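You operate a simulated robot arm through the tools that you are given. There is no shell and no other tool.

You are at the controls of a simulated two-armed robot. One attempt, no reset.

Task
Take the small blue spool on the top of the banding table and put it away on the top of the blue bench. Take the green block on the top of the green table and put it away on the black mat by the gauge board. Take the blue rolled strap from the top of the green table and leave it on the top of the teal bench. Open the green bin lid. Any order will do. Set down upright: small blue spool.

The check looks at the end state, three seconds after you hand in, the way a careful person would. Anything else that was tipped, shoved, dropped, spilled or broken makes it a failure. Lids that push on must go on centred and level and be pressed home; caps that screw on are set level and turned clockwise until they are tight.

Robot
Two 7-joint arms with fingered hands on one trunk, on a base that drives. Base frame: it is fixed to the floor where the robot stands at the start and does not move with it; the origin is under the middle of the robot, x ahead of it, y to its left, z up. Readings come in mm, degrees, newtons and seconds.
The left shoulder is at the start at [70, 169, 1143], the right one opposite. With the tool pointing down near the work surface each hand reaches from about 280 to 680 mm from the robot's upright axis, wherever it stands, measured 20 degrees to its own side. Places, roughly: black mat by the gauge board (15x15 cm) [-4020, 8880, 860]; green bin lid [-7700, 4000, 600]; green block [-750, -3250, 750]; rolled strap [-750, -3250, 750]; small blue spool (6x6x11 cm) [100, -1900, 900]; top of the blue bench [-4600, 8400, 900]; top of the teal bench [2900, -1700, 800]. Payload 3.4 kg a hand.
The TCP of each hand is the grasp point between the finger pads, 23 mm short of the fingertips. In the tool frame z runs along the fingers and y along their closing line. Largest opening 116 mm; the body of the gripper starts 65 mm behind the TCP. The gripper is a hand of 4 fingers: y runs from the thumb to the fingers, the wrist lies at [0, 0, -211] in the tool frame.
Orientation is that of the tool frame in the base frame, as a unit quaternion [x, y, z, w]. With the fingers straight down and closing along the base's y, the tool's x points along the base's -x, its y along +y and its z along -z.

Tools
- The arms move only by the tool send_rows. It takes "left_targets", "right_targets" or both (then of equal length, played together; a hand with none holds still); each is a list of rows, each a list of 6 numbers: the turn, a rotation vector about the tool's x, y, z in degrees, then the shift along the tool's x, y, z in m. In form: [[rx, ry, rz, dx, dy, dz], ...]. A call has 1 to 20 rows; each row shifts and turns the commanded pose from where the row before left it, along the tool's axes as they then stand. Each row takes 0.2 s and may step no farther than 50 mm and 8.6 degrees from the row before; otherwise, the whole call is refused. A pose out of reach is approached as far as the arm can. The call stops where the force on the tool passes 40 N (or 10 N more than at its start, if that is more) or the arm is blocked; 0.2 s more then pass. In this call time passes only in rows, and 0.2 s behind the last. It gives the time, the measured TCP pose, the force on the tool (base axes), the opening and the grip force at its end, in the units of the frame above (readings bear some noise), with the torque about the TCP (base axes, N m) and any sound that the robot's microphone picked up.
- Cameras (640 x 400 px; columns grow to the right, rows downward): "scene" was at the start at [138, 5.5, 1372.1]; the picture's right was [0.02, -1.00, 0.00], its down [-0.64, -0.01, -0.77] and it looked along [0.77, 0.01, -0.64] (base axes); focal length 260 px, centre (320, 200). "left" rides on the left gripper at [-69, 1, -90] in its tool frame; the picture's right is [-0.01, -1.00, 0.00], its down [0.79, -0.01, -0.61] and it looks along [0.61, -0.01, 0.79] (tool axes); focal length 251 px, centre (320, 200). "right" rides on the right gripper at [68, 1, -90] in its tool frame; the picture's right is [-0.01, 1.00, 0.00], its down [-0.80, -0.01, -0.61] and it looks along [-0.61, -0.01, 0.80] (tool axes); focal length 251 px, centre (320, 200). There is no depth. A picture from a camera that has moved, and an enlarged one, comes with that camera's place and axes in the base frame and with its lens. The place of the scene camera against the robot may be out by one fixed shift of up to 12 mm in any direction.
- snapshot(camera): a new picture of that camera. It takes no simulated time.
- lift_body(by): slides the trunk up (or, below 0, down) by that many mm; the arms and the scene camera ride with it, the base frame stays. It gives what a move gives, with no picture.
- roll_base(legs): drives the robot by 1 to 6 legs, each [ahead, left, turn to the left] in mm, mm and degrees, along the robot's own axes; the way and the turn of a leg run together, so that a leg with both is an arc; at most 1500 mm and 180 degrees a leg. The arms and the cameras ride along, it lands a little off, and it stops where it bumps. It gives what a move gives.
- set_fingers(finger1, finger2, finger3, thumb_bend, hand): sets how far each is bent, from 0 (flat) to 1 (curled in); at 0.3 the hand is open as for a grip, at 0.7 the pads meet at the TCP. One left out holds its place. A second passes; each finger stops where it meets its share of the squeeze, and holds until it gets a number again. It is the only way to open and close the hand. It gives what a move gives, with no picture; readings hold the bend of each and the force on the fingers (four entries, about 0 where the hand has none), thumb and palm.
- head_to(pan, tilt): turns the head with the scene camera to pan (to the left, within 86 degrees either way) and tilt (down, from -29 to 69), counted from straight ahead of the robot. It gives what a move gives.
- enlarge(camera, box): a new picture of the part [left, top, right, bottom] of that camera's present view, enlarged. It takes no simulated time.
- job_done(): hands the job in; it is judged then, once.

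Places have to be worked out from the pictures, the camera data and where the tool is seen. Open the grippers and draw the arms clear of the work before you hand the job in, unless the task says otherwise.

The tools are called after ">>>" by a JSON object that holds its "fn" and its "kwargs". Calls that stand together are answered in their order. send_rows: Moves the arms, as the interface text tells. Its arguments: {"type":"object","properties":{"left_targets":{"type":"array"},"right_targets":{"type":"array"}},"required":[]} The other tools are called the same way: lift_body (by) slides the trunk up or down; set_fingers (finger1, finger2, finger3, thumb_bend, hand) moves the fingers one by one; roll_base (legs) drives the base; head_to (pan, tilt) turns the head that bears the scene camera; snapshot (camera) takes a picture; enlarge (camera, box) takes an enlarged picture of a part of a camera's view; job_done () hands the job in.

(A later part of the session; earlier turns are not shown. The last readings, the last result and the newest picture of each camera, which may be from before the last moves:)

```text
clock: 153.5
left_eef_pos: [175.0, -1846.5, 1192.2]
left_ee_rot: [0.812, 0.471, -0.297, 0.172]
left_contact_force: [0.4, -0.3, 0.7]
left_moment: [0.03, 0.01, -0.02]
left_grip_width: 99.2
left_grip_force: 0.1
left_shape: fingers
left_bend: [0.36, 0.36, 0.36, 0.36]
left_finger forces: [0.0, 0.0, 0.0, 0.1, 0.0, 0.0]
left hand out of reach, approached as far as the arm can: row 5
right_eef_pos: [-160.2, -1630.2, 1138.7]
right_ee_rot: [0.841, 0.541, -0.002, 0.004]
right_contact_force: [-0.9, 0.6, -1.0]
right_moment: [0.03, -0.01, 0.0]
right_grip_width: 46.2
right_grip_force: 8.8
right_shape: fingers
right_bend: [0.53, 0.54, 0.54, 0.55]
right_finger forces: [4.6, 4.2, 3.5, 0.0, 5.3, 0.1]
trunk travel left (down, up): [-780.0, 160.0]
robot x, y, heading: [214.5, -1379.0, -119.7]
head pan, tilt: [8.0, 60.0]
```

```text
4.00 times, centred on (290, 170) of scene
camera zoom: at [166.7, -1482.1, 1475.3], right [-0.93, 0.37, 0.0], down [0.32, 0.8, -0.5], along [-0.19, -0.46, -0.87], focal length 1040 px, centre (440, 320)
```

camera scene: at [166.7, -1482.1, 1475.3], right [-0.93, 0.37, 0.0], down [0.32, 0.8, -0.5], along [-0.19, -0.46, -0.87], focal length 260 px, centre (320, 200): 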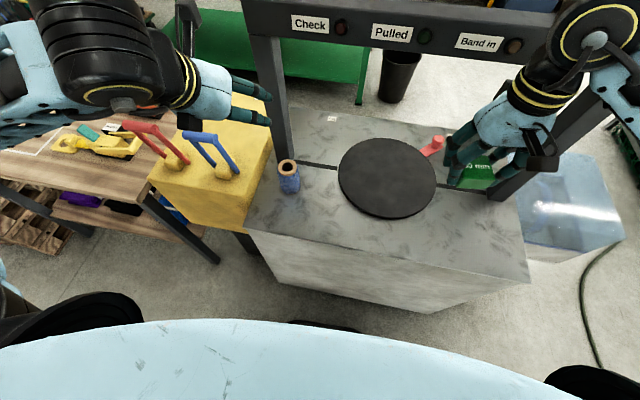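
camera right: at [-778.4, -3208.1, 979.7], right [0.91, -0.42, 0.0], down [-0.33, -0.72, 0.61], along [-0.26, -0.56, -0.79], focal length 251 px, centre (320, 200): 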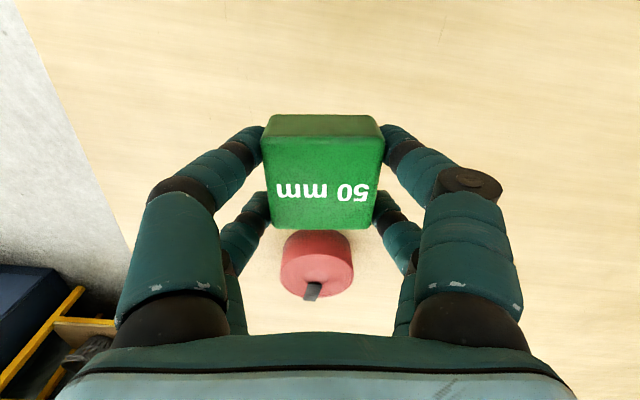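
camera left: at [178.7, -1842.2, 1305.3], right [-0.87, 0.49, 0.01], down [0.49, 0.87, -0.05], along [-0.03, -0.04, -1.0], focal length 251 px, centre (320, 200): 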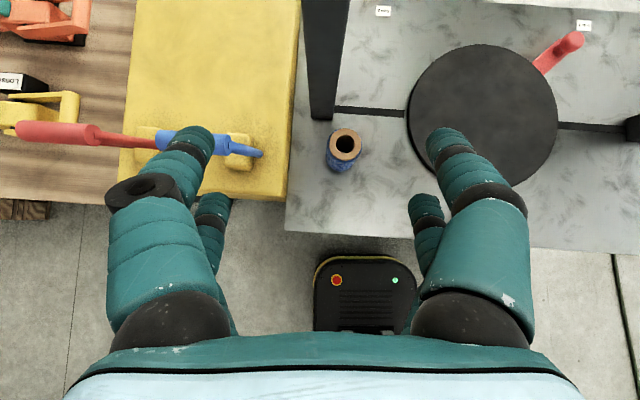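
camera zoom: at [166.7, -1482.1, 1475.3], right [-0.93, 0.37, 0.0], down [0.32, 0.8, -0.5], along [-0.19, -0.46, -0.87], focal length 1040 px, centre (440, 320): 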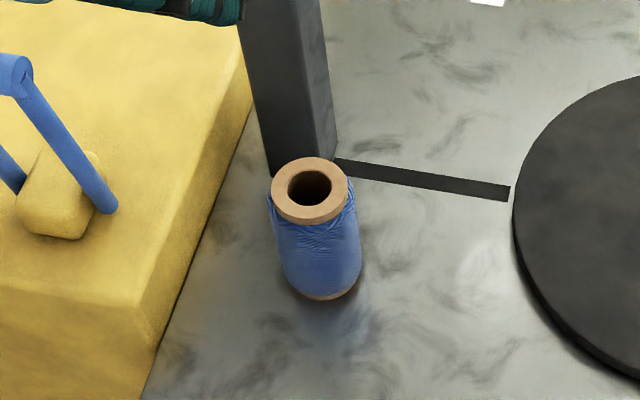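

Triangulation puts the spool's top at about [90,-1915], z≈905 (table ≈795); post front is ~80 mm beyond it, yellow box edge ~100 mm left. I narrow the left fingers to ~83 mm and move to a staging point above-behind the spool.

>>> {"fn": "set_fingers", "kwargs": {"hand": "left", "finger1": 0.4, "finger2": 0.4, "finger3": 0.4, "thumb_bend": 0.4}}

>>> {"fn": "send_rows", "kwargs": {"left_targets": [[0, 0, 0, 0.0124, -0.009, 0.0366], [0, 0, 0, 0.0124, -0.009, 0.0366], [0, 0, 0, 0.0124, -0.009, 0.0366], [0, 0, 0, 0.0124, -0.009, 0.0366], [0, 0, 0, 0.0124, -0.009, 0.0366]]}}

>>> {"fn": "snapshot", "kwargs": {"camera": "left"}}

>>> {"fn": "snapshot", "kwargs": {"camera": "scene"}}

```text
clock: 154.5
left_eef_pos: [176.0, -1845.9, 1192.4]
left_ee_rot: [0.813, 0.471, -0.296, 0.171]
left_contact_force: [0.0, 0.5, -0.4]
left_moment: [0.0, 0.0, -0.02]
left_grip_width: 89.0
left_grip_force: 0.1
left_shape: fingers
left_bend: [0.4, 0.4, 0.4, 0.4]
left_finger forces: [0.1, 0.0, 0.0, 0.0, 0.1, 0.1]
right_eef_pos: [-159.6, -1630.7, 1138.8]
right_ee_rot: [0.841, 0.541, -0.002, 0.003]
right_contact_force: [-0.2, -0.5, -1.3]
right_moment: [-0.03, -0.04, -0.01]
right_grip_width: 46.5
right_grip_force: 8.2
right_shape: fingers
right_bend: [0.53, 0.54, 0.54, 0.55]
right_finger forces: [4.6, 4.2, 3.5, 0.1, 5.3, 0.0]
trunk travel left (down, up): [-780.0, 160.0]
robot x, y, heading: [214.2, -1380.3, -119.8]
head pan, tilt: [8.0, 60.0]
```

```text
clock: 155.7
left_eef_pos: [100.0, -1888.3, 1012.2]
left_ee_rot: [0.813, 0.471, -0.296, 0.172]
left_contact_force: [-0.4, -1.1, -0.1]
left_moment: [-0.02, 0.03, -0.02]
left_grip_width: 88.6
left_grip_force: 0.0
left_shape: fingers
left_bend: [0.4, 0.4, 0.4, 0.4]
left_finger forces: [0.0, 0.0, 0.1, 0.0, 0.1, 0.1]
right_eef_pos: [-161.2, -1631.6, 1139.2]
right_ee_rot: [0.841, 0.541, -0.002, 0.003]
right_contact_force: [0.1, -0.1, -1.7]
right_moment: [0.0, -0.01, 0.03]
right_grip_width: 46.3
right_grip_force: 8.9
right_shape: fingers
right_bend: [0.53, 0.54, 0.54, 0.55]
right_finger forces: [4.6, 4.2, 3.5, 0.0, 5.3, 0.0]
trunk travel left (down, up): [-780.0, 160.0]
robot x, y, heading: [216.8, -1379.0, -119.9]
head pan, tilt: [8.0, 60.0]
```

```text
taken
camera left: at [104.2, -1884.0, 1125.4], right [-0.87, 0.49, 0.01], down [0.49, 0.87, -0.05], along [-0.03, -0.04, -1.0], focal length 251 px, centre (320, 200)
```

left: 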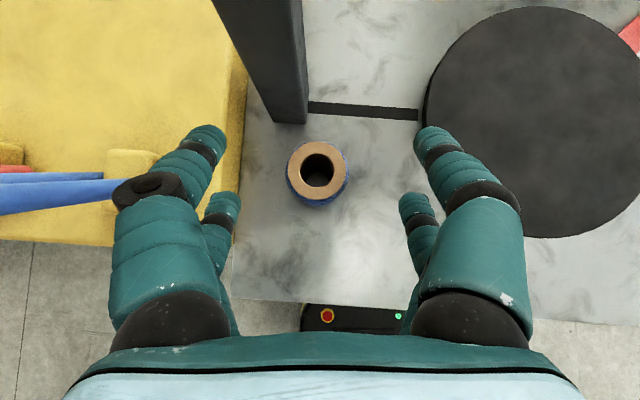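

```text
taken
camera scene: at [166.8, -1482.2, 1475.4], right [-0.93, 0.37, 0.0], down [0.32, 0.8, -0.5], along [-0.19, -0.46, -0.87], focal length 260 px, centre (320, 200)
```

scene: 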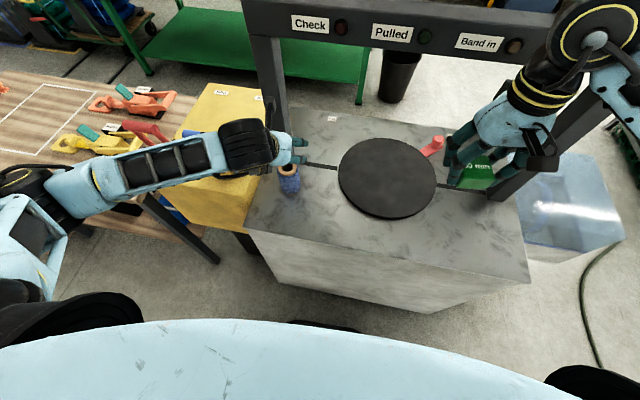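

Spool ring is centred at about [89.5,-1915], top z≈908. I move to the approach line behind-above and advance half way along the tool axis, then re-check.

>>> {"fn": "send_rows", "kwargs": {"left_targets": [[0, 0, 0, 0.0347, 0.002, 0.0133], [0, 0, 0, 0.0347, 0.002, 0.0133], [0, 0, 0, 0, 0, 0.025], [0, 0, 0, 0, 0, 0.025]]}}

>>> {"fn": "snapshot", "kwargs": {"camera": "left"}}

>>> {"fn": "enlarge", "kwargs": {"camera": "scene", "box": [160, 80, 360, 230]}}

```text
clock: 156.7
left_eef_pos: [107.1, -1884.2, 907.5]
left_ee_rot: [0.813, 0.471, -0.296, 0.172]
left_contact_force: [-0.6, 0.1, 0.2]
left_moment: [-0.01, -0.02, 0.01]
left_grip_width: 88.4
left_grip_force: 0.1
left_shape: fingers
left_bend: [0.4, 0.4, 0.4, 0.4]
left_finger forces: [0.0, 0.0, 0.0, 0.0, 0.0, 0.1]
right_eef_pos: [-161.7, -1629.8, 1137.7]
right_ee_rot: [0.841, 0.541, -0.003, 0.002]
right_contact_force: [-1.0, 0.0, -1.2]
right_moment: [-0.01, -0.01, 0.06]
right_grip_width: 46.3
right_grip_force: 8.6
right_shape: fingers
right_bend: [0.53, 0.54, 0.54, 0.55]
right_finger forces: [4.6, 4.2, 3.5, 0.1, 5.3, 0.1]
trunk travel left (down, up): [-780.0, 160.0]
robot x, y, heading: [212.2, -1381.7, -119.8]
head pan, tilt: [8.0, 60.0]
```

```text
taken
camera left: at [111.0, -1879.7, 1020.9], right [-0.87, 0.49, 0.01], down [0.49, 0.87, -0.05], along [-0.03, -0.04, -1.0], focal length 251 px, centre (320, 200)
```

left: 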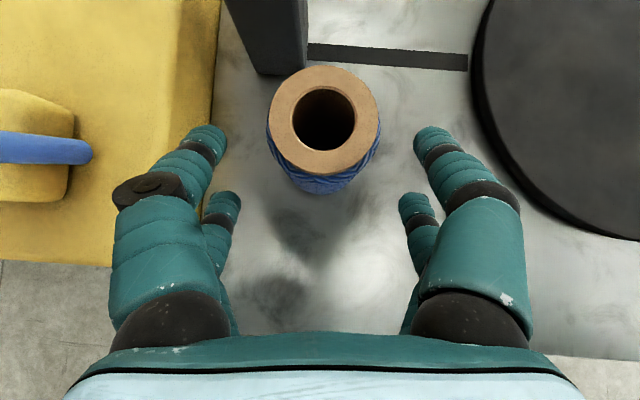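

```text
2.67 times, centred on (260, 155) of scene
camera zoom: at [167.1, -1482.0, 1475.4], right [-0.93, 0.37, 0.0], down [0.32, 0.8, -0.5], along [-0.19, -0.46, -0.87], focal length 693 px, centre (480, 320)
```

zoom: 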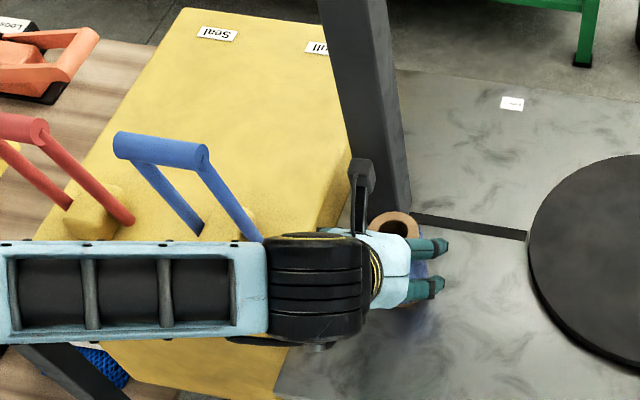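

Alignment is good (lateral error <1 mm, ring centre at [89.4,-1914.6]); the forearm is ~80 mm clear of the blue lever. I advance the last ~51 mm along the tool axis.

>>> {"fn": "send_rows", "kwargs": {"left_targets": [[0, 0, 0, -0.0007, 0, 0.017], [0, 0, 0, -0.0007, 0, 0.017], [0, 0, 0, -0.0007, 0, 0.017]]}}

>>> {"fn": "snapshot", "kwargs": {"camera": "left"}}

>>> {"fn": "enlarge", "kwargs": {"camera": "scene", "box": [160, 80, 360, 230]}}

```text
clock: 157.5
left_eef_pos: [90.5, -1913.3, 871.9]
left_ee_rot: [0.813, 0.471, -0.295, 0.172]
left_contact_force: [-0.1, -0.5, 0.0]
left_moment: [0.02, -0.01, 0.02]
left_grip_width: 88.2
left_grip_force: 0.1
left_shape: fingers
left_bend: [0.4, 0.4, 0.4, 0.4]
left_finger forces: [0.1, 0.1, 0.1, 0.0, 0.1, 0.0]
right_eef_pos: [-160.4, -1630.7, 1139.2]
right_ee_rot: [0.841, 0.541, -0.003, 0.003]
right_contact_force: [-0.5, -0.2, -1.1]
right_moment: [0.01, -0.02, 0.01]
right_grip_width: 46.1
right_grip_force: 9.1
right_shape: fingers
right_bend: [0.53, 0.54, 0.54, 0.55]
right_finger forces: [4.6, 4.2, 3.6, 0.1, 5.2, 0.1]
trunk travel left (down, up): [-780.0, 160.0]
robot x, y, heading: [213.8, -1380.9, -119.8]
head pan, tilt: [8.0, 60.0]
```

```text
taken
camera left: at [93.8, -1910.4, 985.2], right [-0.87, 0.49, 0.01], down [0.49, 0.87, -0.05], along [-0.03, -0.04, -1.0], focal length 251 px, centre (320, 200)
```

left: 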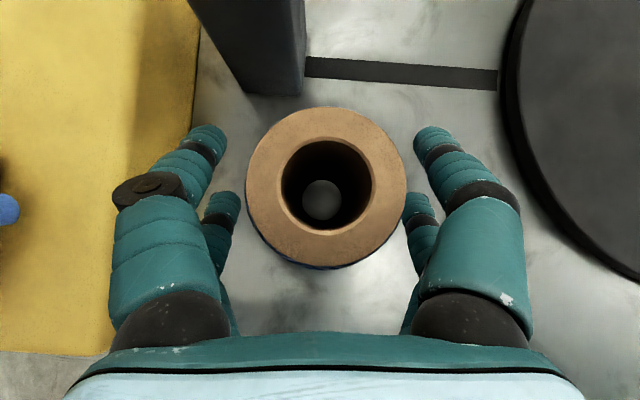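

```text
2.67 times, centred on (260, 155) of scene
camera zoom: at [167.3, -1481.7, 1475.4], right [-0.93, 0.37, 0.0], down [0.32, 0.8, -0.5], along [-0.19, -0.46, -0.87], focal length 693 px, centre (480, 320)
```

zoom: 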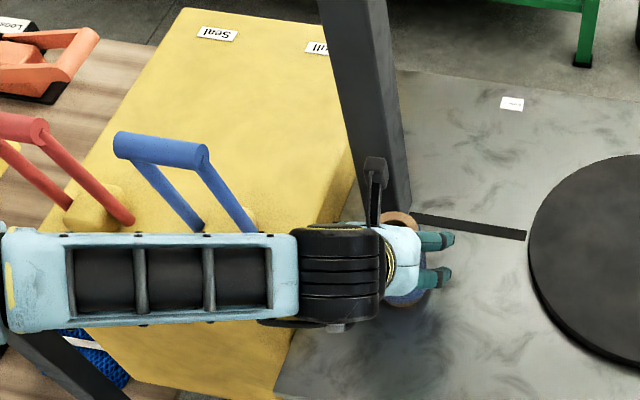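

The spool is well centred between the fingers, post and lever clear. I close the left hand on it.

>>> {"fn": "set_fingers", "kwargs": {"hand": "left", "finger1": 0.58, "finger2": 0.58, "finger3": 0.58, "thumb_bend": 0.58}}

>>> {"fn": "snapshot", "kwargs": {"camera": "left"}}

```text
clock: 158.5
left_eef_pos: [89.6, -1913.4, 874.1]
left_ee_rot: [0.813, 0.471, -0.295, 0.171]
left_contact_force: [-0.3, -0.4, -0.3]
left_moment: [0.01, 0.0, 0.04]
left_grip_width: 44.1
left_grip_force: 6.0
left_shape: fingers
left_bend: [0.55, 0.51, 0.51, 0.55]
left_finger forces: [1.9, 4.2, 3.7, 0.0, 2.5, 0.0]
right_eef_pos: [-160.4, -1629.4, 1138.2]
right_ee_rot: [0.841, 0.541, -0.003, 0.003]
right_contact_force: [0.2, -0.2, -0.9]
right_moment: [0.0, -0.01, 0.0]
right_grip_width: 46.6
right_grip_force: 8.2
right_shape: fingers
right_bend: [0.53, 0.54, 0.54, 0.55]
right_finger forces: [4.6, 4.2, 3.6, 0.1, 5.3, 0.1]
trunk travel left (down, up): [-780.0, 160.0]
robot x, y, heading: [214.3, -1381.3, -119.8]
head pan, tilt: [8.0, 60.0]
```

```text
taken
camera left: at [93.8, -1910.3, 985.4], right [-0.87, 0.49, 0.01], down [0.49, 0.87, -0.05], along [-0.03, -0.04, -1.0], focal length 251 px, centre (320, 200)
```

left: 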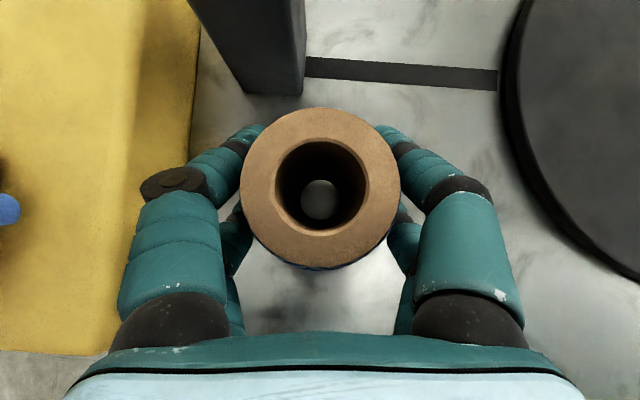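

The front pair (finger1/thumb) closed further where the spool is narrower and pushes lightly; I tighten all a bit more.

>>> {"fn": "set_fingers", "kwargs": {"hand": "left", "finger1": 0.65, "finger2": 0.6, "finger3": 0.6, "thumb_bend": 0.65}}

>>> {"fn": "snapshot", "kwargs": {"camera": "left"}}

```text
clock: 159.5
left_eef_pos: [89.8, -1912.9, 872.8]
left_ee_rot: [0.813, 0.471, -0.296, 0.172]
left_contact_force: [0.4, 0.6, 0.3]
left_moment: [0.03, -0.02, 0.02]
left_grip_width: 39.8
left_grip_force: 16.0
left_shape: fingers
left_bend: [0.57, 0.51, 0.52, 0.59]
left_finger forces: [8.8, 6.6, 5.3, 0.0, 10.6, 0.0]
right_eef_pos: [-160.8, -1630.3, 1139.1]
right_ee_rot: [0.841, 0.541, -0.002, 0.003]
right_contact_force: [0.5, 0.3, -0.5]
right_moment: [0.0, 0.03, 0.03]
right_grip_width: 46.4
right_grip_force: 9.0
right_shape: fingers
right_bend: [0.53, 0.54, 0.54, 0.55]
right_finger forces: [4.6, 4.2, 3.6, 0.0, 5.2, 0.0]
trunk travel left (down, up): [-780.0, 160.0]
robot x, y, heading: [215.0, -1384.1, -119.8]
head pan, tilt: [8.0, 60.0]
```

```text
taken
camera left: at [93.8, -1910.2, 985.5], right [-0.87, 0.49, 0.01], down [0.49, 0.87, -0.05], along [-0.03, -0.04, -1.0], focal length 251 px, centre (320, 200)
```

left: 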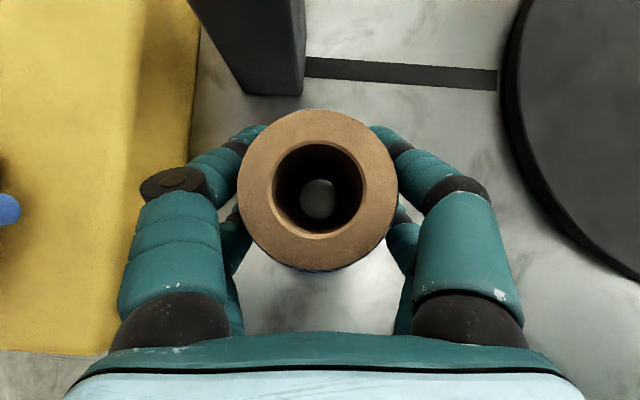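

Grip now 16 N. I lift straight up 30 mm and check the spool stays upright.

>>> {"fn": "send_rows", "kwargs": {"left_targets": [[0, 0, 0, -0.0064, 0, -0.0077], [0, 0, 0, -0.0129, 0, -0.0153]]}}

>>> {"fn": "snapshot", "kwargs": {"camera": "left"}}

>>> {"fn": "enlarge", "kwargs": {"camera": "scene", "box": [200, 90, 380, 220]}}

```text
clock: 160.1
left_eef_pos: [91.4, -1913.2, 903.7]
left_ee_rot: [0.813, 0.471, -0.296, 0.171]
left_contact_force: [0.6, 0.4, -1.1]
left_moment: [-0.03, 0.03, -0.01]
left_grip_width: 39.6
left_grip_force: 15.5
left_shape: fingers
left_bend: [0.57, 0.51, 0.52, 0.59]
left_finger forces: [8.7, 6.4, 5.3, 0.0, 10.5, 0.0]
right_eef_pos: [-160.8, -1630.8, 1139.3]
right_ee_rot: [0.841, 0.541, -0.002, 0.003]
right_contact_force: [-0.4, 0.5, 0.2]
right_moment: [0.03, 0.03, -0.04]
right_grip_width: 46.3
right_grip_force: 8.6
right_shape: fingers
right_bend: [0.53, 0.54, 0.54, 0.55]
right_finger forces: [4.6, 4.2, 3.7, 0.0, 5.3, 0.0]
trunk travel left (down, up): [-780.0, 160.0]
robot x, y, heading: [217.5, -1380.8, -119.7]
head pan, tilt: [8.0, 60.0]
```

```text
taken
camera left: at [94.7, -1910.1, 1015.1], right [-0.87, 0.49, 0.01], down [0.49, 0.87, -0.05], along [-0.03, -0.04, -1.0], focal length 251 px, centre (320, 200)
```

left: 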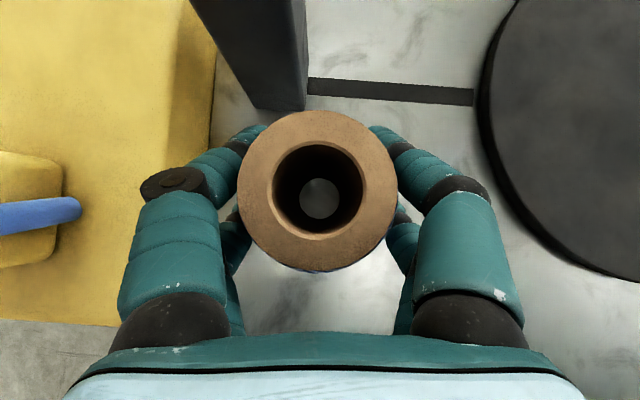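

```text
3.08 times, centred on (290, 155) of scene
camera zoom: at [167.7, -1481.4, 1475.4], right [-0.93, 0.37, 0.0], down [0.32, 0.8, -0.5], along [-0.19, -0.46, -0.87], focal length 800 px, centre (412, 338)
```

zoom: 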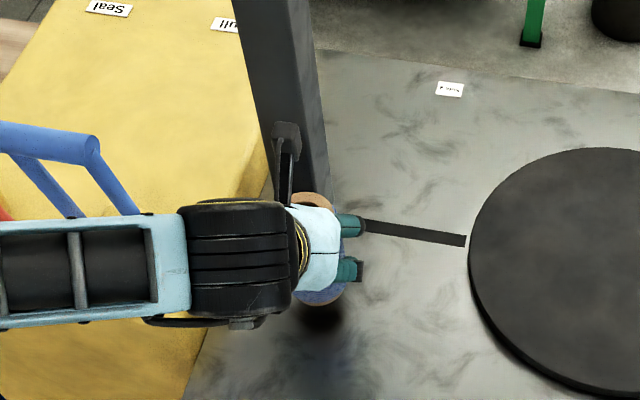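

The spool is lifted and hangs upright. I retract the hand up and back from the arch, then raise the trunk.

>>> {"fn": "send_rows", "kwargs": {"left_targets": [[0, 0, 0, -0.0129, 0, -0.0153], [0, 0, 0, -0.0129, 0, -0.0153], [0, 0, 0, 0.01, 0, -0.03], [0, 0, 0, 0.01, 0, -0.03], [0, 0, 0, 0.01, 0, -0.03]]}}

>>> {"fn": "lift_body", "kwargs": {"by": 140}}

>>> {"fn": "snapshot", "kwargs": {"camera": "scene"}}

>>> {"fn": "snapshot", "kwargs": {"camera": "left"}}

```text
clock: 161.3
left_eef_pos: [129.2, -1843.2, 990.7]
left_ee_rot: [0.813, 0.471, -0.297, 0.172]
left_contact_force: [0.0, -0.1, -1.9]
left_moment: [0.03, -0.01, -0.02]
left_grip_width: 39.8
left_grip_force: 15.1
left_shape: fingers
left_bend: [0.57, 0.51, 0.52, 0.59]
left_finger forces: [8.5, 6.3, 5.3, 0.0, 10.4, 0.0]
right_eef_pos: [-160.8, -1630.3, 1138.6]
right_ee_rot: [0.841, 0.541, -0.003, 0.002]
right_contact_force: [-0.6, 0.0, -0.7]
right_moment: [-0.03, 0.04, -0.02]
right_grip_width: 46.6
right_grip_force: 8.7
right_shape: fingers
right_bend: [0.53, 0.54, 0.54, 0.55]
right_finger forces: [4.7, 4.3, 3.5, 0.0, 5.2, 0.0]
trunk travel left (down, up): [-780.0, 160.0]
robot x, y, heading: [214.6, -1382.6, -119.8]
head pan, tilt: [8.0, 60.0]
```

```text
clock: 163.0
left_eef_pos: [129.5, -1844.2, 1129.2]
left_ee_rot: [0.813, 0.471, -0.296, 0.171]
left_contact_force: [-0.2, 0.8, -1.0]
left_moment: [0.02, 0.02, 0.01]
left_grip_width: 39.6
left_grip_force: 15.6
left_shape: fingers
left_bend: [0.57, 0.51, 0.52, 0.59]
left_finger forces: [8.6, 6.3, 5.2, 0.0, 10.4, 0.0]
right_eef_pos: [-160.8, -1630.2, 1279.5]
right_ee_rot: [0.841, 0.541, -0.002, 0.003]
right_contact_force: [0.1, 0.1, -0.9]
right_moment: [0.0, 0.01, 0.02]
right_grip_width: 46.4
right_grip_force: 8.8
right_shape: fingers
right_bend: [0.53, 0.54, 0.54, 0.55]
right_finger forces: [4.5, 4.2, 3.6, 0.0, 5.2, 0.0]
trunk travel left (down, up): [-920.0, 20.0]
robot x, y, heading: [212.7, -1381.2, -119.7]
head pan, tilt: [8.0, 60.0]
```

```text
taken
camera scene: at [167.3, -1481.9, 1615.3], right [-0.93, 0.37, 0.0], down [0.32, 0.8, -0.5], along [-0.19, -0.46, -0.87], focal length 260 px, centre (320, 200)
```

scene: 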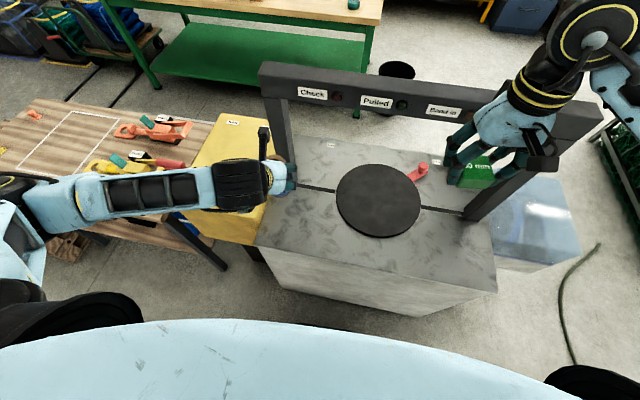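

```text
taken
camera left: at [132.7, -1839.2, 1242.2], right [-0.87, 0.49, 0.01], down [0.49, 0.87, -0.05], along [-0.03, -0.04, -1.0], focal length 251 px, centre (320, 200)
```

left: 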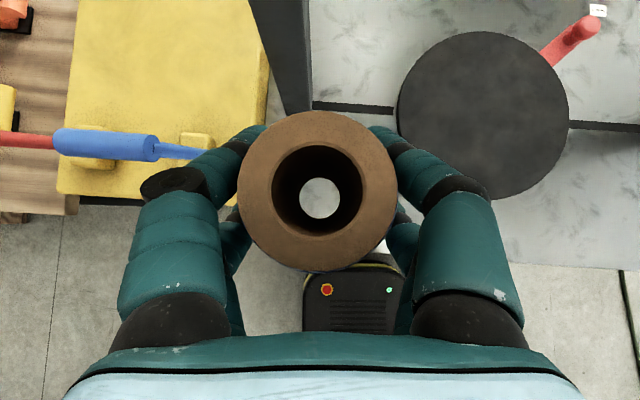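

Both objects are secure. I back away from the table and check where the left elbow now is.

>>> {"fn": "roll_base", "kwargs": {"legs": [[-420, 0, -0.3]]}}

>>> {"fn": "head_to", "kwargs": {"pan": 65, "tilt": 40}}

>>> {"fn": "snapshot", "kwargs": {"camera": "scene"}}

```text
clock: 165.6
left_eef_pos: [334.0, -1480.3, 1129.1]
left_ee_rot: [0.815, 0.467, -0.297, 0.17]
left_contact_force: [-0.2, 0.0, -1.8]
left_moment: [-0.02, -0.01, 0.02]
left_grip_width: 39.5
left_grip_force: 15.2
left_shape: fingers
left_bend: [0.57, 0.51, 0.52, 0.59]
left_finger forces: [8.6, 6.2, 5.3, 0.1, 10.4, 0.0]
right_eef_pos: [46.4, -1266.1, 1278.5]
right_ee_rot: [0.844, 0.537, -0.002, 0.002]
right_contact_force: [-0.8, -0.4, -1.2]
right_moment: [0.02, 0.04, -0.04]
right_grip_width: 46.4
right_grip_force: 8.4
right_shape: fingers
right_bend: [0.53, 0.54, 0.54, 0.55]
right_finger forces: [4.6, 4.3, 3.5, 0.1, 5.2, 0.0]
trunk travel left (down, up): [-920.0, 20.0]
robot x, y, heading: [424.0, -1016.6, -120.6]
head pan, tilt: [8.0, 60.0]
```

```text
clock: 166.8
left_eef_pos: [335.0, -1479.7, 1129.6]
left_ee_rot: [0.815, 0.467, -0.297, 0.17]
left_contact_force: [-0.3, -0.5, -2.2]
left_moment: [-0.01, 0.0, 0.01]
left_grip_width: 39.6
left_grip_force: 14.6
left_shape: fingers
left_bend: [0.57, 0.51, 0.52, 0.59]
left_finger forces: [8.6, 6.3, 5.3, 0.1, 10.3, 0.1]
right_eef_pos: [46.8, -1263.5, 1278.3]
right_ee_rot: [0.844, 0.536, -0.002, 0.002]
right_contact_force: [0.9, -0.9, -1.6]
right_moment: [-0.01, -0.04, 0.01]
right_grip_width: 46.4
right_grip_force: 8.9
right_shape: fingers
right_bend: [0.53, 0.54, 0.54, 0.55]
right_finger forces: [4.6, 4.2, 3.6, 0.0, 5.2, 0.1]
trunk travel left (down, up): [-920.0, 20.0]
robot x, y, heading: [425.8, -1016.2, -120.5]
head pan, tilt: [65.0, 40.0]
```

```text
taken
camera scene: at [450.1, -1127.4, 1642.1], right [-0.82, -0.57, 0.0], down [-0.36, 0.53, -0.77], along [0.43, -0.63, -0.64], focal length 260 px, centre (320, 200)
```

scene: 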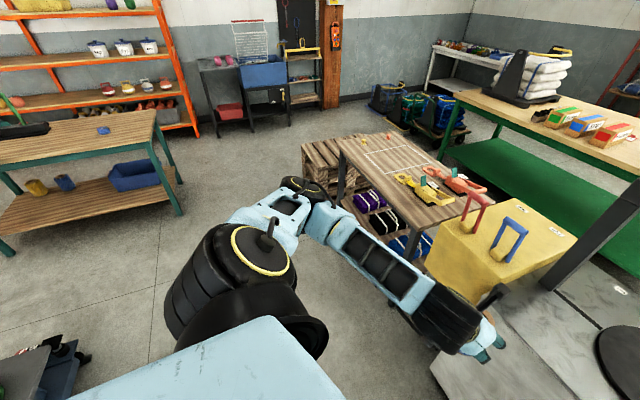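

Elbow is at about 1.33 m height, above the arch. I slide right into the lane.

>>> {"fn": "roll_base", "kwargs": {"legs": [[0, 0, 0.5], [0, -520, 0], [0, -516, 0]]}}

>>> {"fn": "head_to", "kwargs": {"pan": -10, "tilt": 40}}

>>> {"fn": "snapshot", "kwargs": {"camera": "scene"}}

```text
clock: 172.8
left_eef_pos: [-548.6, -962.3, 1128.8]
left_ee_rot: [0.816, 0.466, -0.298, 0.17]
left_contact_force: [0.6, 0.7, -1.6]
left_moment: [0.02, 0.02, 0.02]
left_grip_width: 39.4
left_grip_force: 15.2
left_shape: fingers
left_bend: [0.57, 0.51, 0.52, 0.59]
left_finger forces: [8.6, 6.3, 5.2, 0.0, 10.3, 0.1]
right_eef_pos: [-835.9, -745.6, 1279.0]
right_ee_rot: [0.844, 0.536, -0.003, 0.002]
right_contact_force: [0.2, 0.1, -0.9]
right_moment: [-0.01, 0.01, 0.01]
right_grip_width: 46.5
right_grip_force: 8.9
right_shape: fingers
right_bend: [0.53, 0.54, 0.54, 0.55]
right_finger forces: [4.7, 4.2, 3.6, 0.1, 5.3, 0.0]
trunk travel left (down, up): [-920.0, 20.0]
robot x, y, heading: [-454.0, -498.2, -120.9]
head pan, tilt: [65.0, 40.0]
```

```text
clock: 174.2
left_eef_pos: [-549.8, -960.8, 1129.4]
left_ee_rot: [0.816, 0.466, -0.298, 0.169]
left_contact_force: [-0.1, -0.2, -1.6]
left_moment: [0.01, 0.01, 0.02]
left_grip_width: 39.4
left_grip_force: 15.4
left_shape: fingers
left_bend: [0.57, 0.51, 0.52, 0.59]
left_finger forces: [8.6, 6.3, 5.1, 0.0, 10.5, 0.1]
right_eef_pos: [-837.2, -743.6, 1278.7]
right_ee_rot: [0.845, 0.536, -0.002, 0.002]
right_contact_force: [0.6, -0.9, -0.3]
right_moment: [0.0, -0.02, 0.02]
right_grip_width: 46.5
right_grip_force: 8.9
right_shape: fingers
right_bend: [0.53, 0.54, 0.54, 0.55]
right_finger forces: [4.7, 4.2, 3.6, 0.1, 5.3, 0.0]
trunk travel left (down, up): [-920.0, 20.0]
robot x, y, heading: [-455.9, -500.4, -120.5]
head pan, tilt: [-10.0, 40.0]
```

```text
taken
camera scene: at [-537.0, -602.9, 1642.1], right [-0.76, 0.65, 0.0], down [0.42, 0.49, -0.77], along [-0.5, -0.58, -0.64], focal length 260 px, centre (320, 200)
```

scene: 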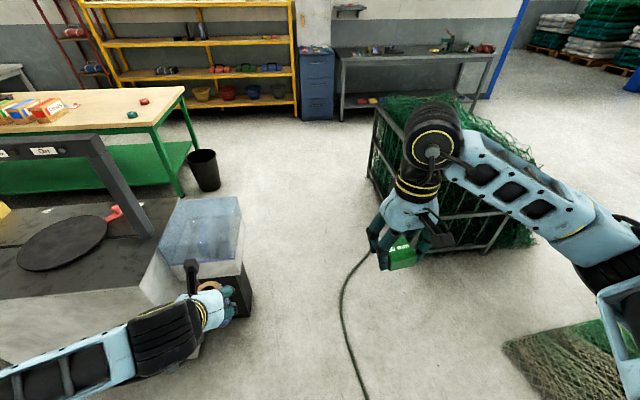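

In the lane at f≈660, l≈-144, heading -120.6; I correct and go ahead.

>>> {"fn": "roll_base", "kwargs": {"legs": [[0, -16, 0.6], [950, 0, 0]]}}

```text
clock: 179.5
left_eef_pos: [-1043.3, -1766.3, 1129.9]
left_ee_rot: [0.817, 0.464, -0.298, 0.17]
left_contact_force: [-0.1, -0.1, -1.3]
left_moment: [0.04, 0.01, 0.01]
left_grip_width: 39.4
left_grip_force: 15.7
left_shape: fingers
left_bend: [0.57, 0.51, 0.52, 0.59]
left_finger forces: [8.6, 6.3, 5.3, 0.0, 10.4, 0.1]
right_eef_pos: [-1329.0, -1548.0, 1279.5]
right_ee_rot: [0.846, 0.533, -0.003, 0.003]
right_contact_force: [-0.2, 0.7, -0.9]
right_moment: [0.0, 0.01, 0.04]
right_grip_width: 46.6
right_grip_force: 8.7
right_shape: fingers
right_bend: [0.53, 0.54, 0.54, 0.55]
right_finger forces: [4.7, 4.2, 3.6, 0.0, 5.3, 0.0]
trunk travel left (down, up): [-920.0, 20.0]
robot x, y, heading: [-953.8, -1300.7, -121.1]
head pan, tilt: [-10.0, 40.0]
```

At f≈1603, l≈-176, heading -121.1; correct and continue.

>>> {"fn": "roll_base", "kwargs": {"legs": [[0, 14, 1.1], [1000, 0, 0]]}}

>>> {"fn": "roll_base", "kwargs": {"legs": [[900, 0, 0]]}}

>>> {"fn": "head_to", "kwargs": {"pan": -70, "tilt": 20}}

>>> {"fn": "snapshot", "kwargs": {"camera": "scene"}}

```text
clock: 185.0
left_eef_pos: [-1506.3, -2622.3, 1128.9]
left_ee_rot: [0.812, 0.472, -0.296, 0.172]
left_contact_force: [0.6, 0.4, -2.2]
left_moment: [0.02, -0.02, -0.04]
left_grip_width: 39.5
left_grip_force: 15.3
left_shape: fingers
left_bend: [0.57, 0.51, 0.52, 0.59]
left_finger forces: [8.7, 6.3, 5.2, 0.0, 10.4, 0.0]
right_eef_pos: [-1797.5, -2410.2, 1278.6]
right_ee_rot: [0.841, 0.542, -0.003, 0.003]
right_contact_force: [0.6, 0.5, -0.6]
right_moment: [-0.04, 0.01, 0.01]
right_grip_width: 46.3
right_grip_force: 8.5
right_shape: fingers
right_bend: [0.53, 0.54, 0.54, 0.55]
right_finger forces: [4.7, 4.2, 3.7, 0.0, 5.3, 0.0]
trunk travel left (down, up): [-920.0, 20.0]
robot x, y, heading: [-1422.4, -2156.1, -119.9]
head pan, tilt: [-10.0, 40.0]
```

```text
clock: 189.7
left_eef_pos: [-1936.7, -3398.7, 1130.7]
left_ee_rot: [0.809, 0.478, -0.295, 0.174]
left_contact_force: [-0.1, 0.1, -0.5]
left_moment: [0.0, 0.0, 0.03]
left_grip_width: 39.4
left_grip_force: 15.6
left_shape: fingers
left_bend: [0.57, 0.51, 0.52, 0.59]
left_finger forces: [8.6, 6.3, 5.1, 0.0, 10.3, 0.0]
right_eef_pos: [-2230.4, -3190.1, 1279.7]
right_ee_rot: [0.837, 0.547, -0.004, 0.003]
right_contact_force: [-0.2, -0.1, -0.8]
right_moment: [-0.02, 0.04, 0.02]
right_grip_width: 46.5
right_grip_force: 8.8
right_shape: fingers
right_bend: [0.53, 0.54, 0.54, 0.55]
right_finger forces: [4.7, 4.2, 3.6, 0.1, 5.3, 0.0]
trunk travel left (down, up): [-920.0, 20.0]
robot x, y, heading: [-1857.1, -2937.9, -119.1]
head pan, tilt: [-10.0, 40.0]
```

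```text
clock: 191.0
left_eef_pos: [-1937.4, -3400.2, 1129.9]
left_ee_rot: [0.809, 0.478, -0.295, 0.174]
left_contact_force: [0.1, 1.0, -1.7]
left_moment: [0.02, -0.03, -0.01]
left_grip_width: 39.4
left_grip_force: 15.2
left_shape: fingers
left_bend: [0.57, 0.51, 0.52, 0.59]
left_finger forces: [8.6, 6.3, 5.2, 0.0, 10.3, 0.0]
right_eef_pos: [-2230.2, -3191.3, 1278.1]
right_ee_rot: [0.837, 0.548, -0.002, 0.003]
right_contact_force: [0.4, 0.0, -0.7]
right_moment: [0.02, 0.01, 0.0]
right_grip_width: 46.4
right_grip_force: 9.1
right_shape: fingers
right_bend: [0.53, 0.54, 0.54, 0.55]
right_finger forces: [4.6, 4.2, 3.6, 0.0, 5.3, 0.0]
trunk travel left (down, up): [-920.0, 20.0]
robot x, y, heading: [-1857.1, -2937.9, -119.0]
head pan, tilt: [-70.0, 20.0]
```

```text
taken
camera scene: at [-1972.5, -2961.3, 1673.5], right [0.15, 0.99, 0.0], down [0.34, -0.05, -0.94], along [-0.93, 0.15, -0.34], focal length 260 px, centre (320, 200)
```

scene: 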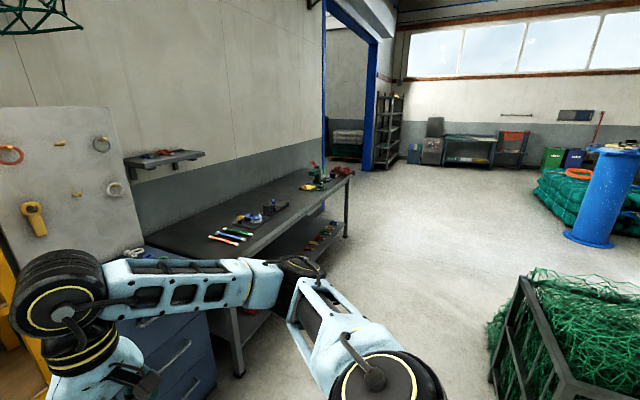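

Now at f≈3473, l≈-139; the floor toward the far side is open and the green bin is visible beyond. I turn right to face that way.

>>> {"fn": "roll_base", "kwargs": {"legs": [[0, 0, -90]]}}

>>> {"fn": "head_to", "kwargs": {"pan": 15, "tilt": 15}}

>>> {"fn": "snapshot", "kwargs": {"camera": "scene"}}

>>> {"fn": "head_to", "kwargs": {"pan": -45, "tilt": 15}}

>>> {"fn": "snapshot", "kwargs": {"camera": "scene"}}

```text
clock: 195.1
left_eef_pos: [-2326.4, -2871.5, 1129.6]
left_ee_rot: [0.913, -0.221, -0.333, -0.081]
left_contact_force: [0.1, -0.5, -1.3]
left_moment: [0.0, -0.01, -0.01]
left_grip_width: 39.3
left_grip_force: 14.7
left_shape: fingers
left_bend: [0.57, 0.51, 0.52, 0.59]
left_finger forces: [8.5, 6.3, 5.1, 0.0, 10.2, 0.0]
right_eef_pos: [-2125.2, -2571.5, 1277.4]
right_ee_rot: [0.982, -0.19, -0.004, 0.001]
right_contact_force: [0.0, 0.1, -1.0]
right_moment: [-0.01, 0.02, -0.01]
right_grip_width: 46.6
right_grip_force: 8.8
right_shape: fingers
right_bend: [0.53, 0.54, 0.55, 0.55]
right_finger forces: [4.5, 4.1, 3.5, 0.0, 5.0, 0.0]
trunk travel left (down, up): [-920.0, 20.0]
robot x, y, heading: [-1858.9, -2934.6, 152.6]
head pan, tilt: [-70.0, 20.0]
```

```text
clock: 196.7
left_eef_pos: [-2325.5, -2870.8, 1129.4]
left_ee_rot: [0.913, -0.221, -0.332, -0.08]
left_contact_force: [0.3, 0.1, -1.8]
left_moment: [0.03, 0.0, 0.01]
left_grip_width: 39.3
left_grip_force: 15.5
left_shape: fingers
left_bend: [0.57, 0.51, 0.52, 0.59]
left_finger forces: [8.5, 6.3, 5.1, 0.0, 10.2, 0.0]
right_eef_pos: [-2126.4, -2571.6, 1278.7]
right_ee_rot: [0.982, -0.19, -0.003, 0.0]
right_contact_force: [0.2, 0.3, -1.4]
right_moment: [-0.01, -0.03, 0.03]
right_grip_width: 46.1
right_grip_force: 8.8
right_shape: fingers
right_bend: [0.53, 0.54, 0.55, 0.55]
right_finger forces: [4.5, 4.1, 3.5, 0.0, 5.1, 0.0]
trunk travel left (down, up): [-920.0, 20.0]
robot x, y, heading: [-1861.6, -2938.9, 152.8]
head pan, tilt: [15.0, 15.0]
```

```text
taken
camera scene: at [-1992.4, -2888.5, 1681.7], right [0.21, 0.98, 0.0], down [0.25, -0.06, -0.97], along [-0.94, 0.2, -0.26], focal length 260 px, centre (320, 200)
```

scene: 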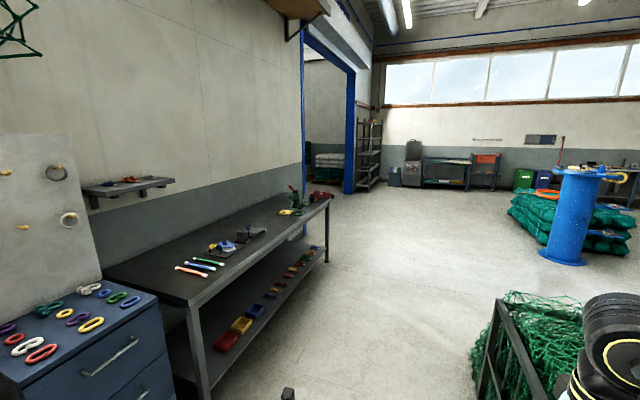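

```text
clock: 198.0
left_eef_pos: [-2325.6, -2870.3, 1130.1]
left_ee_rot: [0.913, -0.221, -0.332, -0.081]
left_contact_force: [-0.7, -0.3, -2.2]
left_moment: [0.0, 0.02, 0.02]
left_grip_width: 39.4
left_grip_force: 15.1
left_shape: fingers
left_bend: [0.57, 0.51, 0.52, 0.59]
left_finger forces: [8.5, 6.4, 5.1, 0.0, 10.3, 0.0]
right_eef_pos: [-2126.3, -2571.8, 1279.5]
right_ee_rot: [0.982, -0.191, -0.003, 0.001]
right_contact_force: [0.3, 0.0, 0.3]
right_moment: [-0.01, -0.01, 0.01]
right_grip_width: 46.5
right_grip_force: 8.8
right_shape: fingers
right_bend: [0.53, 0.54, 0.55, 0.55]
right_finger forces: [4.5, 4.1, 3.5, 0.0, 5.1, 0.0]
trunk travel left (down, up): [-920.0, 20.0]
robot x, y, heading: [-1862.1, -2932.1, 152.6]
head pan, tilt: [-45.0, 15.0]
```

```text
taken
camera scene: at [-1929.8, -2819.5, 1681.7], right [0.95, 0.31, 0.0], down [0.08, -0.25, -0.97], along [-0.3, 0.92, -0.26], focal length 260 px, centre (320, 200)
```

scene: 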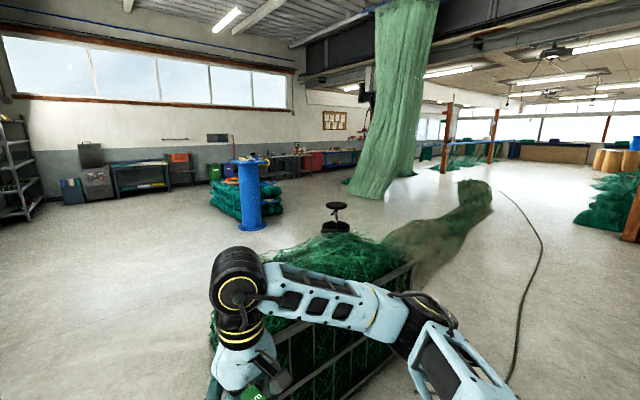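

I get a good overview: open floor from here past the net bags to the wall with bins and benches. I drive ahead along the corridor between the cage and the wall bench.

>>> {"fn": "roll_base", "kwargs": {"legs": [[0, 0, -2.7], [1450, 0, 0], [1450, 0, 0]]}}

>>> {"fn": "head_to", "kwargs": {"pan": 0, "tilt": 15}}

>>> {"fn": "snapshot", "kwargs": {"camera": "scene"}}

>>> {"fn": "head_to", "kwargs": {"pan": -55, "tilt": 15}}

>>> {"fn": "snapshot", "kwargs": {"camera": "scene"}}

```text
clock: 212.6
left_eef_pos: [-4856.3, -1364.1, 1129.7]
left_ee_rot: [0.909, -0.235, -0.332, -0.087]
left_contact_force: [0.6, 0.3, -1.5]
left_moment: [-0.01, 0.0, -0.01]
left_grip_width: 39.0
left_grip_force: 15.1
left_shape: fingers
left_bend: [0.57, 0.51, 0.52, 0.59]
left_finger forces: [8.5, 6.3, 5.1, 0.1, 10.2, 0.0]
right_eef_pos: [-4648.1, -1070.6, 1279.0]
right_ee_rot: [0.979, -0.202, -0.003, 0.001]
right_contact_force: [-1.0, 0.8, -0.6]
right_moment: [0.0, 0.01, 0.01]
right_grip_width: 46.4
right_grip_force: 8.5
right_shape: fingers
right_bend: [0.53, 0.54, 0.55, 0.55]
right_finger forces: [4.5, 4.0, 3.4, 0.0, 5.2, 0.0]
trunk travel left (down, up): [-920.0, 20.0]
robot x, y, heading: [-4390.2, -1442.7, 151.1]
head pan, tilt: [-45.0, 15.0]
```

```text
clock: 213.7
left_eef_pos: [-4857.6, -1364.8, 1129.8]
left_ee_rot: [0.91, -0.234, -0.332, -0.085]
left_contact_force: [0.1, -1.0, -1.9]
left_moment: [0.01, 0.0, 0.0]
left_grip_width: 39.3
left_grip_force: 14.8
left_shape: fingers
left_bend: [0.57, 0.51, 0.52, 0.59]
left_finger forces: [8.5, 6.3, 5.0, 0.1, 10.1, 0.0]
right_eef_pos: [-4648.4, -1070.4, 1278.7]
right_ee_rot: [0.979, -0.204, -0.003, 0.001]
right_contact_force: [-0.2, 0.5, -0.3]
right_moment: [0.0, -0.01, -0.01]
right_grip_width: 45.8
right_grip_force: 8.4
right_shape: fingers
right_bend: [0.53, 0.54, 0.55, 0.55]
right_finger forces: [4.5, 4.1, 3.5, 0.0, 5.2, 0.1]
trunk travel left (down, up): [-920.0, 20.0]
robot x, y, heading: [-4392.1, -1443.1, 151.5]
head pan, tilt: [0.0, 15.0]
```

```text
taken
camera scene: at [-4514.6, -1369.1, 1681.7], right [0.48, 0.88, 0.0], down [0.23, -0.13, -0.97], along [-0.85, 0.47, -0.26], focal length 260 px, centre (320, 200)
```

scene: 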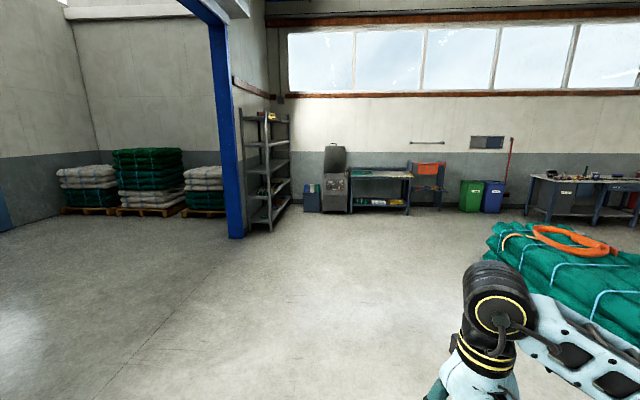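

```text
clock: 215.0
left_eef_pos: [-4855.7, -1364.2, 1129.8]
left_ee_rot: [0.91, -0.233, -0.331, -0.085]
left_contact_force: [0.8, -0.7, -1.9]
left_moment: [0.04, -0.02, -0.01]
left_grip_width: 39.5
left_grip_force: 14.7
left_shape: fingers
left_bend: [0.57, 0.51, 0.52, 0.59]
left_finger forces: [8.5, 6.3, 5.0, 0.0, 10.2, 0.0]
right_eef_pos: [-4649.6, -1071.5, 1278.9]
right_ee_rot: [0.979, -0.204, -0.004, 0.0]
right_contact_force: [-0.6, 0.1, -0.7]
right_moment: [0.0, 0.01, 0.0]
right_grip_width: 46.4
right_grip_force: 8.5
right_shape: fingers
right_bend: [0.53, 0.54, 0.55, 0.55]
right_finger forces: [4.4, 4.1, 3.5, 0.0, 5.1, 0.1]
trunk travel left (down, up): [-920.0, 20.0]
robot x, y, heading: [-4392.2, -1443.2, 150.9]
head pan, tilt: [-55.0, 15.0]
```

```text
taken
camera scene: at [-4443.1, -1321.3, 1681.7], right [0.99, 0.11, 0.0], down [0.03, -0.26, -0.97], along [-0.1, 0.96, -0.26], focal length 260 px, centre (320, 200)
```

scene: 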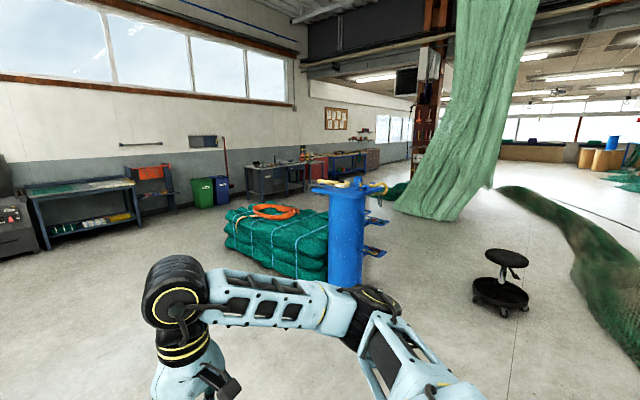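

The blue bench lies beyond along the far wall (around image column 345 here). I go around the left end of the net bags: drive toward l≈-7300 while easing right.

>>> {"fn": "roll_base", "kwargs": {"legs": [[0, 0, -1], [1400, -250, 0], [1400, -250, 0]]}}

>>> {"fn": "head_to", "kwargs": {"pan": -60, "tilt": 20}}

>>> {"fn": "snapshot", "kwargs": {"camera": "scene"}}

```text
clock: 229.0
left_eef_pos: [-7029.3, 445.8, 1130.4]
left_ee_rot: [0.907, -0.243, -0.331, -0.088]
left_contact_force: [-0.2, -1.5, -1.2]
left_moment: [0.01, 0.01, -0.02]
left_grip_width: 39.4
left_grip_force: 14.6
left_shape: fingers
left_bend: [0.57, 0.51, 0.52, 0.59]
left_finger forces: [8.5, 6.3, 5.2, 0.1, 10.2, 0.0]
right_eef_pos: [-6816.5, 734.5, 1279.3]
right_ee_rot: [0.977, -0.213, -0.003, 0.0]
right_contact_force: [-0.3, 0.0, -1.2]
right_moment: [-0.02, 0.01, 0.02]
right_grip_width: 46.4
right_grip_force: 8.4
right_shape: fingers
right_bend: [0.53, 0.54, 0.55, 0.55]
right_finger forces: [4.4, 4.1, 3.5, 0.0, 5.2, 0.1]
trunk travel left (down, up): [-920.0, 20.0]
robot x, y, heading: [-6566.3, 357.6, 149.7]
head pan, tilt: [-55.0, 15.0]
```

```text
clock: 229.6
left_eef_pos: [-7032.0, 445.1, 1129.3]
left_ee_rot: [0.907, -0.244, -0.331, -0.089]
left_contact_force: [0.2, -0.2, -2.3]
left_moment: [0.0, -0.02, -0.03]
left_grip_width: 39.3
left_grip_force: 15.2
left_shape: fingers
left_bend: [0.57, 0.51, 0.52, 0.59]
left_finger forces: [8.4, 6.3, 5.1, 0.0, 10.2, 0.0]
right_eef_pos: [-6817.0, 735.3, 1279.5]
right_ee_rot: [0.977, -0.214, -0.003, 0.0]
right_contact_force: [-0.7, -0.1, -1.6]
right_moment: [0.0, 0.01, 0.0]
right_grip_width: 46.3
right_grip_force: 8.4
right_shape: fingers
right_bend: [0.53, 0.54, 0.55, 0.55]
right_finger forces: [4.5, 4.1, 3.4, 0.0, 5.1, 0.1]
trunk travel left (down, up): [-920.0, 20.0]
robot x, y, heading: [-6570.5, 360.8, 149.8]
head pan, tilt: [-60.0, 20.0]
```

```text
taken
camera scene: at [-6609.3, 480.4, 1673.6], right [1.0, 0.0, 0.0], down [0.0, -0.34, -0.94], along [0.0, 0.94, -0.34], focal length 260 px, centre (320, 200)
```

scene: 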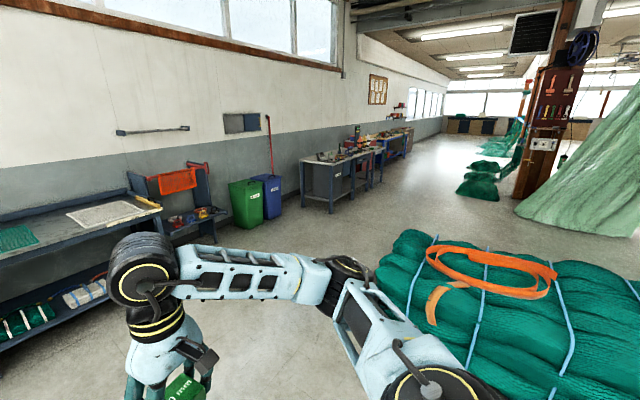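

Bins and wall benches are clearly visible; the aisle between bags (l≈-6560) and the grey bench (l≈-7700) is about 1.1 m wide. I move to l≈-7150 and start strafing right along the aisle.

>>> {"fn": "roll_base", "kwargs": {"legs": [[1270, -400, 0.2], [0, -1000, 0]]}}

>>> {"fn": "head_to", "kwargs": {"pan": -80, "tilt": 25}}

>>> {"fn": "snapshot", "kwargs": {"camera": "scene"}}

```text
clock: 241.0
left_eef_pos: [-7411.6, 2274.9, 1129.9]
left_ee_rot: [0.908, -0.243, -0.33, -0.089]
left_contact_force: [0.8, 0.6, -1.4]
left_moment: [0.02, 0.0, -0.04]
left_grip_width: 39.4
left_grip_force: 14.7
left_shape: fingers
left_bend: [0.57, 0.51, 0.52, 0.59]
left_finger forces: [8.5, 6.3, 5.1, 0.1, 10.1, 0.0]
right_eef_pos: [-7197.1, 2563.7, 1278.8]
right_ee_rot: [0.977, -0.214, -0.004, 0.001]
right_contact_force: [0.5, -0.6, -0.7]
right_moment: [-0.01, 0.0, -0.01]
right_grip_width: 46.3
right_grip_force: 8.6
right_shape: fingers
right_bend: [0.53, 0.54, 0.55, 0.55]
right_finger forces: [4.6, 4.1, 3.5, 0.1, 5.3, 0.0]
trunk travel left (down, up): [-920.0, 20.0]
robot x, y, heading: [-6950.7, 2188.2, 149.9]
head pan, tilt: [-60.0, 20.0]
```

```text
clock: 241.8
left_eef_pos: [-7411.5, 2275.9, 1128.5]
left_ee_rot: [0.908, -0.244, -0.33, -0.089]
left_contact_force: [-0.2, 0.2, -0.9]
left_moment: [0.0, 0.01, -0.03]
left_grip_width: 39.2
left_grip_force: 15.4
left_shape: fingers
left_bend: [0.57, 0.51, 0.52, 0.59]
left_finger forces: [8.6, 6.2, 5.1, 0.1, 10.2, 0.1]
right_eef_pos: [-7197.2, 2565.2, 1279.0]
right_ee_rot: [0.977, -0.214, -0.003, 0.0]
right_contact_force: [-0.7, 0.3, -1.3]
right_moment: [-0.03, 0.03, 0.02]
right_grip_width: 46.2
right_grip_force: 8.8
right_shape: fingers
right_bend: [0.53, 0.54, 0.55, 0.55]
right_finger forces: [4.5, 4.1, 3.5, 0.0, 5.3, 0.0]
trunk travel left (down, up): [-920.0, 20.0]
robot x, y, heading: [-6949.3, 2189.5, 150.0]
head pan, tilt: [-80.0, 25.0]
```

```text
taken
camera scene: at [-6957.2, 2304.5, 1665.5], right [0.94, -0.34, 0.0], down [-0.14, -0.4, -0.91], along [0.31, 0.85, -0.42], focal length 260 px, centre (320, 200)
```

scene: 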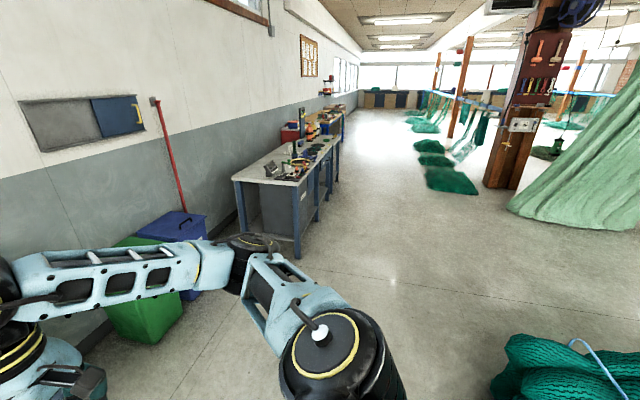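

Aisle ahead is clear: benches' fronts at l≈-7700, bags at l>-6560. I strafe right two legs, easing back slightly.

>>> {"fn": "roll_base", "kwargs": {"legs": [[-60, -1450, 0], [-60, -1450, 0]]}}

>>> {"fn": "snapshot", "kwargs": {"camera": "scene"}}

```text
clock: 255.8
left_eef_pos: [-5827.5, 4708.6, 1129.5]
left_ee_rot: [0.908, -0.242, -0.33, -0.088]
left_contact_force: [0.5, -1.1, -1.5]
left_moment: [0.0, -0.02, 0.02]
left_grip_width: 39.3
left_grip_force: 15.0
left_shape: fingers
left_bend: [0.57, 0.51, 0.52, 0.59]
left_finger forces: [8.3, 6.3, 5.1, 0.1, 10.2, 0.1]
right_eef_pos: [-5613.6, 4998.2, 1278.7]
right_ee_rot: [0.977, -0.213, -0.002, 0.001]
right_contact_force: [-0.1, 0.3, -1.7]
right_moment: [0.0, -0.01, 0.02]
right_grip_width: 46.3
right_grip_force: 8.9
right_shape: fingers
right_bend: [0.53, 0.54, 0.55, 0.55]
right_finger forces: [4.6, 4.1, 3.5, 0.0, 5.2, 0.1]
trunk travel left (down, up): [-920.0, 20.0]
robot x, y, heading: [-5363.3, 4622.4, 149.9]
head pan, tilt: [-80.0, 25.0]
```

```text
taken
camera scene: at [-5374.0, 4737.2, 1665.5], right [0.94, -0.34, 0.0], down [-0.14, -0.4, -0.91], along [0.31, 0.85, -0.42], focal length 260 px, centre (320, 200)
```

scene: 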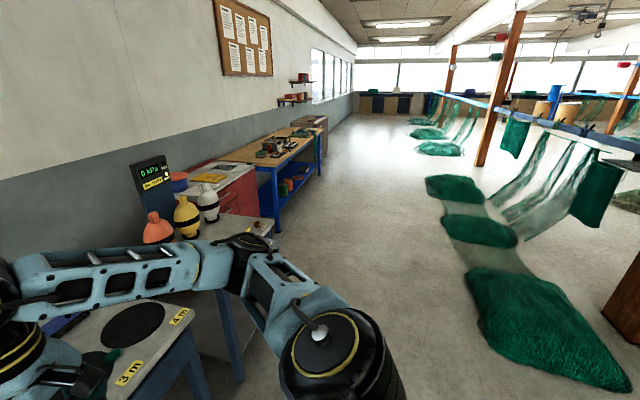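

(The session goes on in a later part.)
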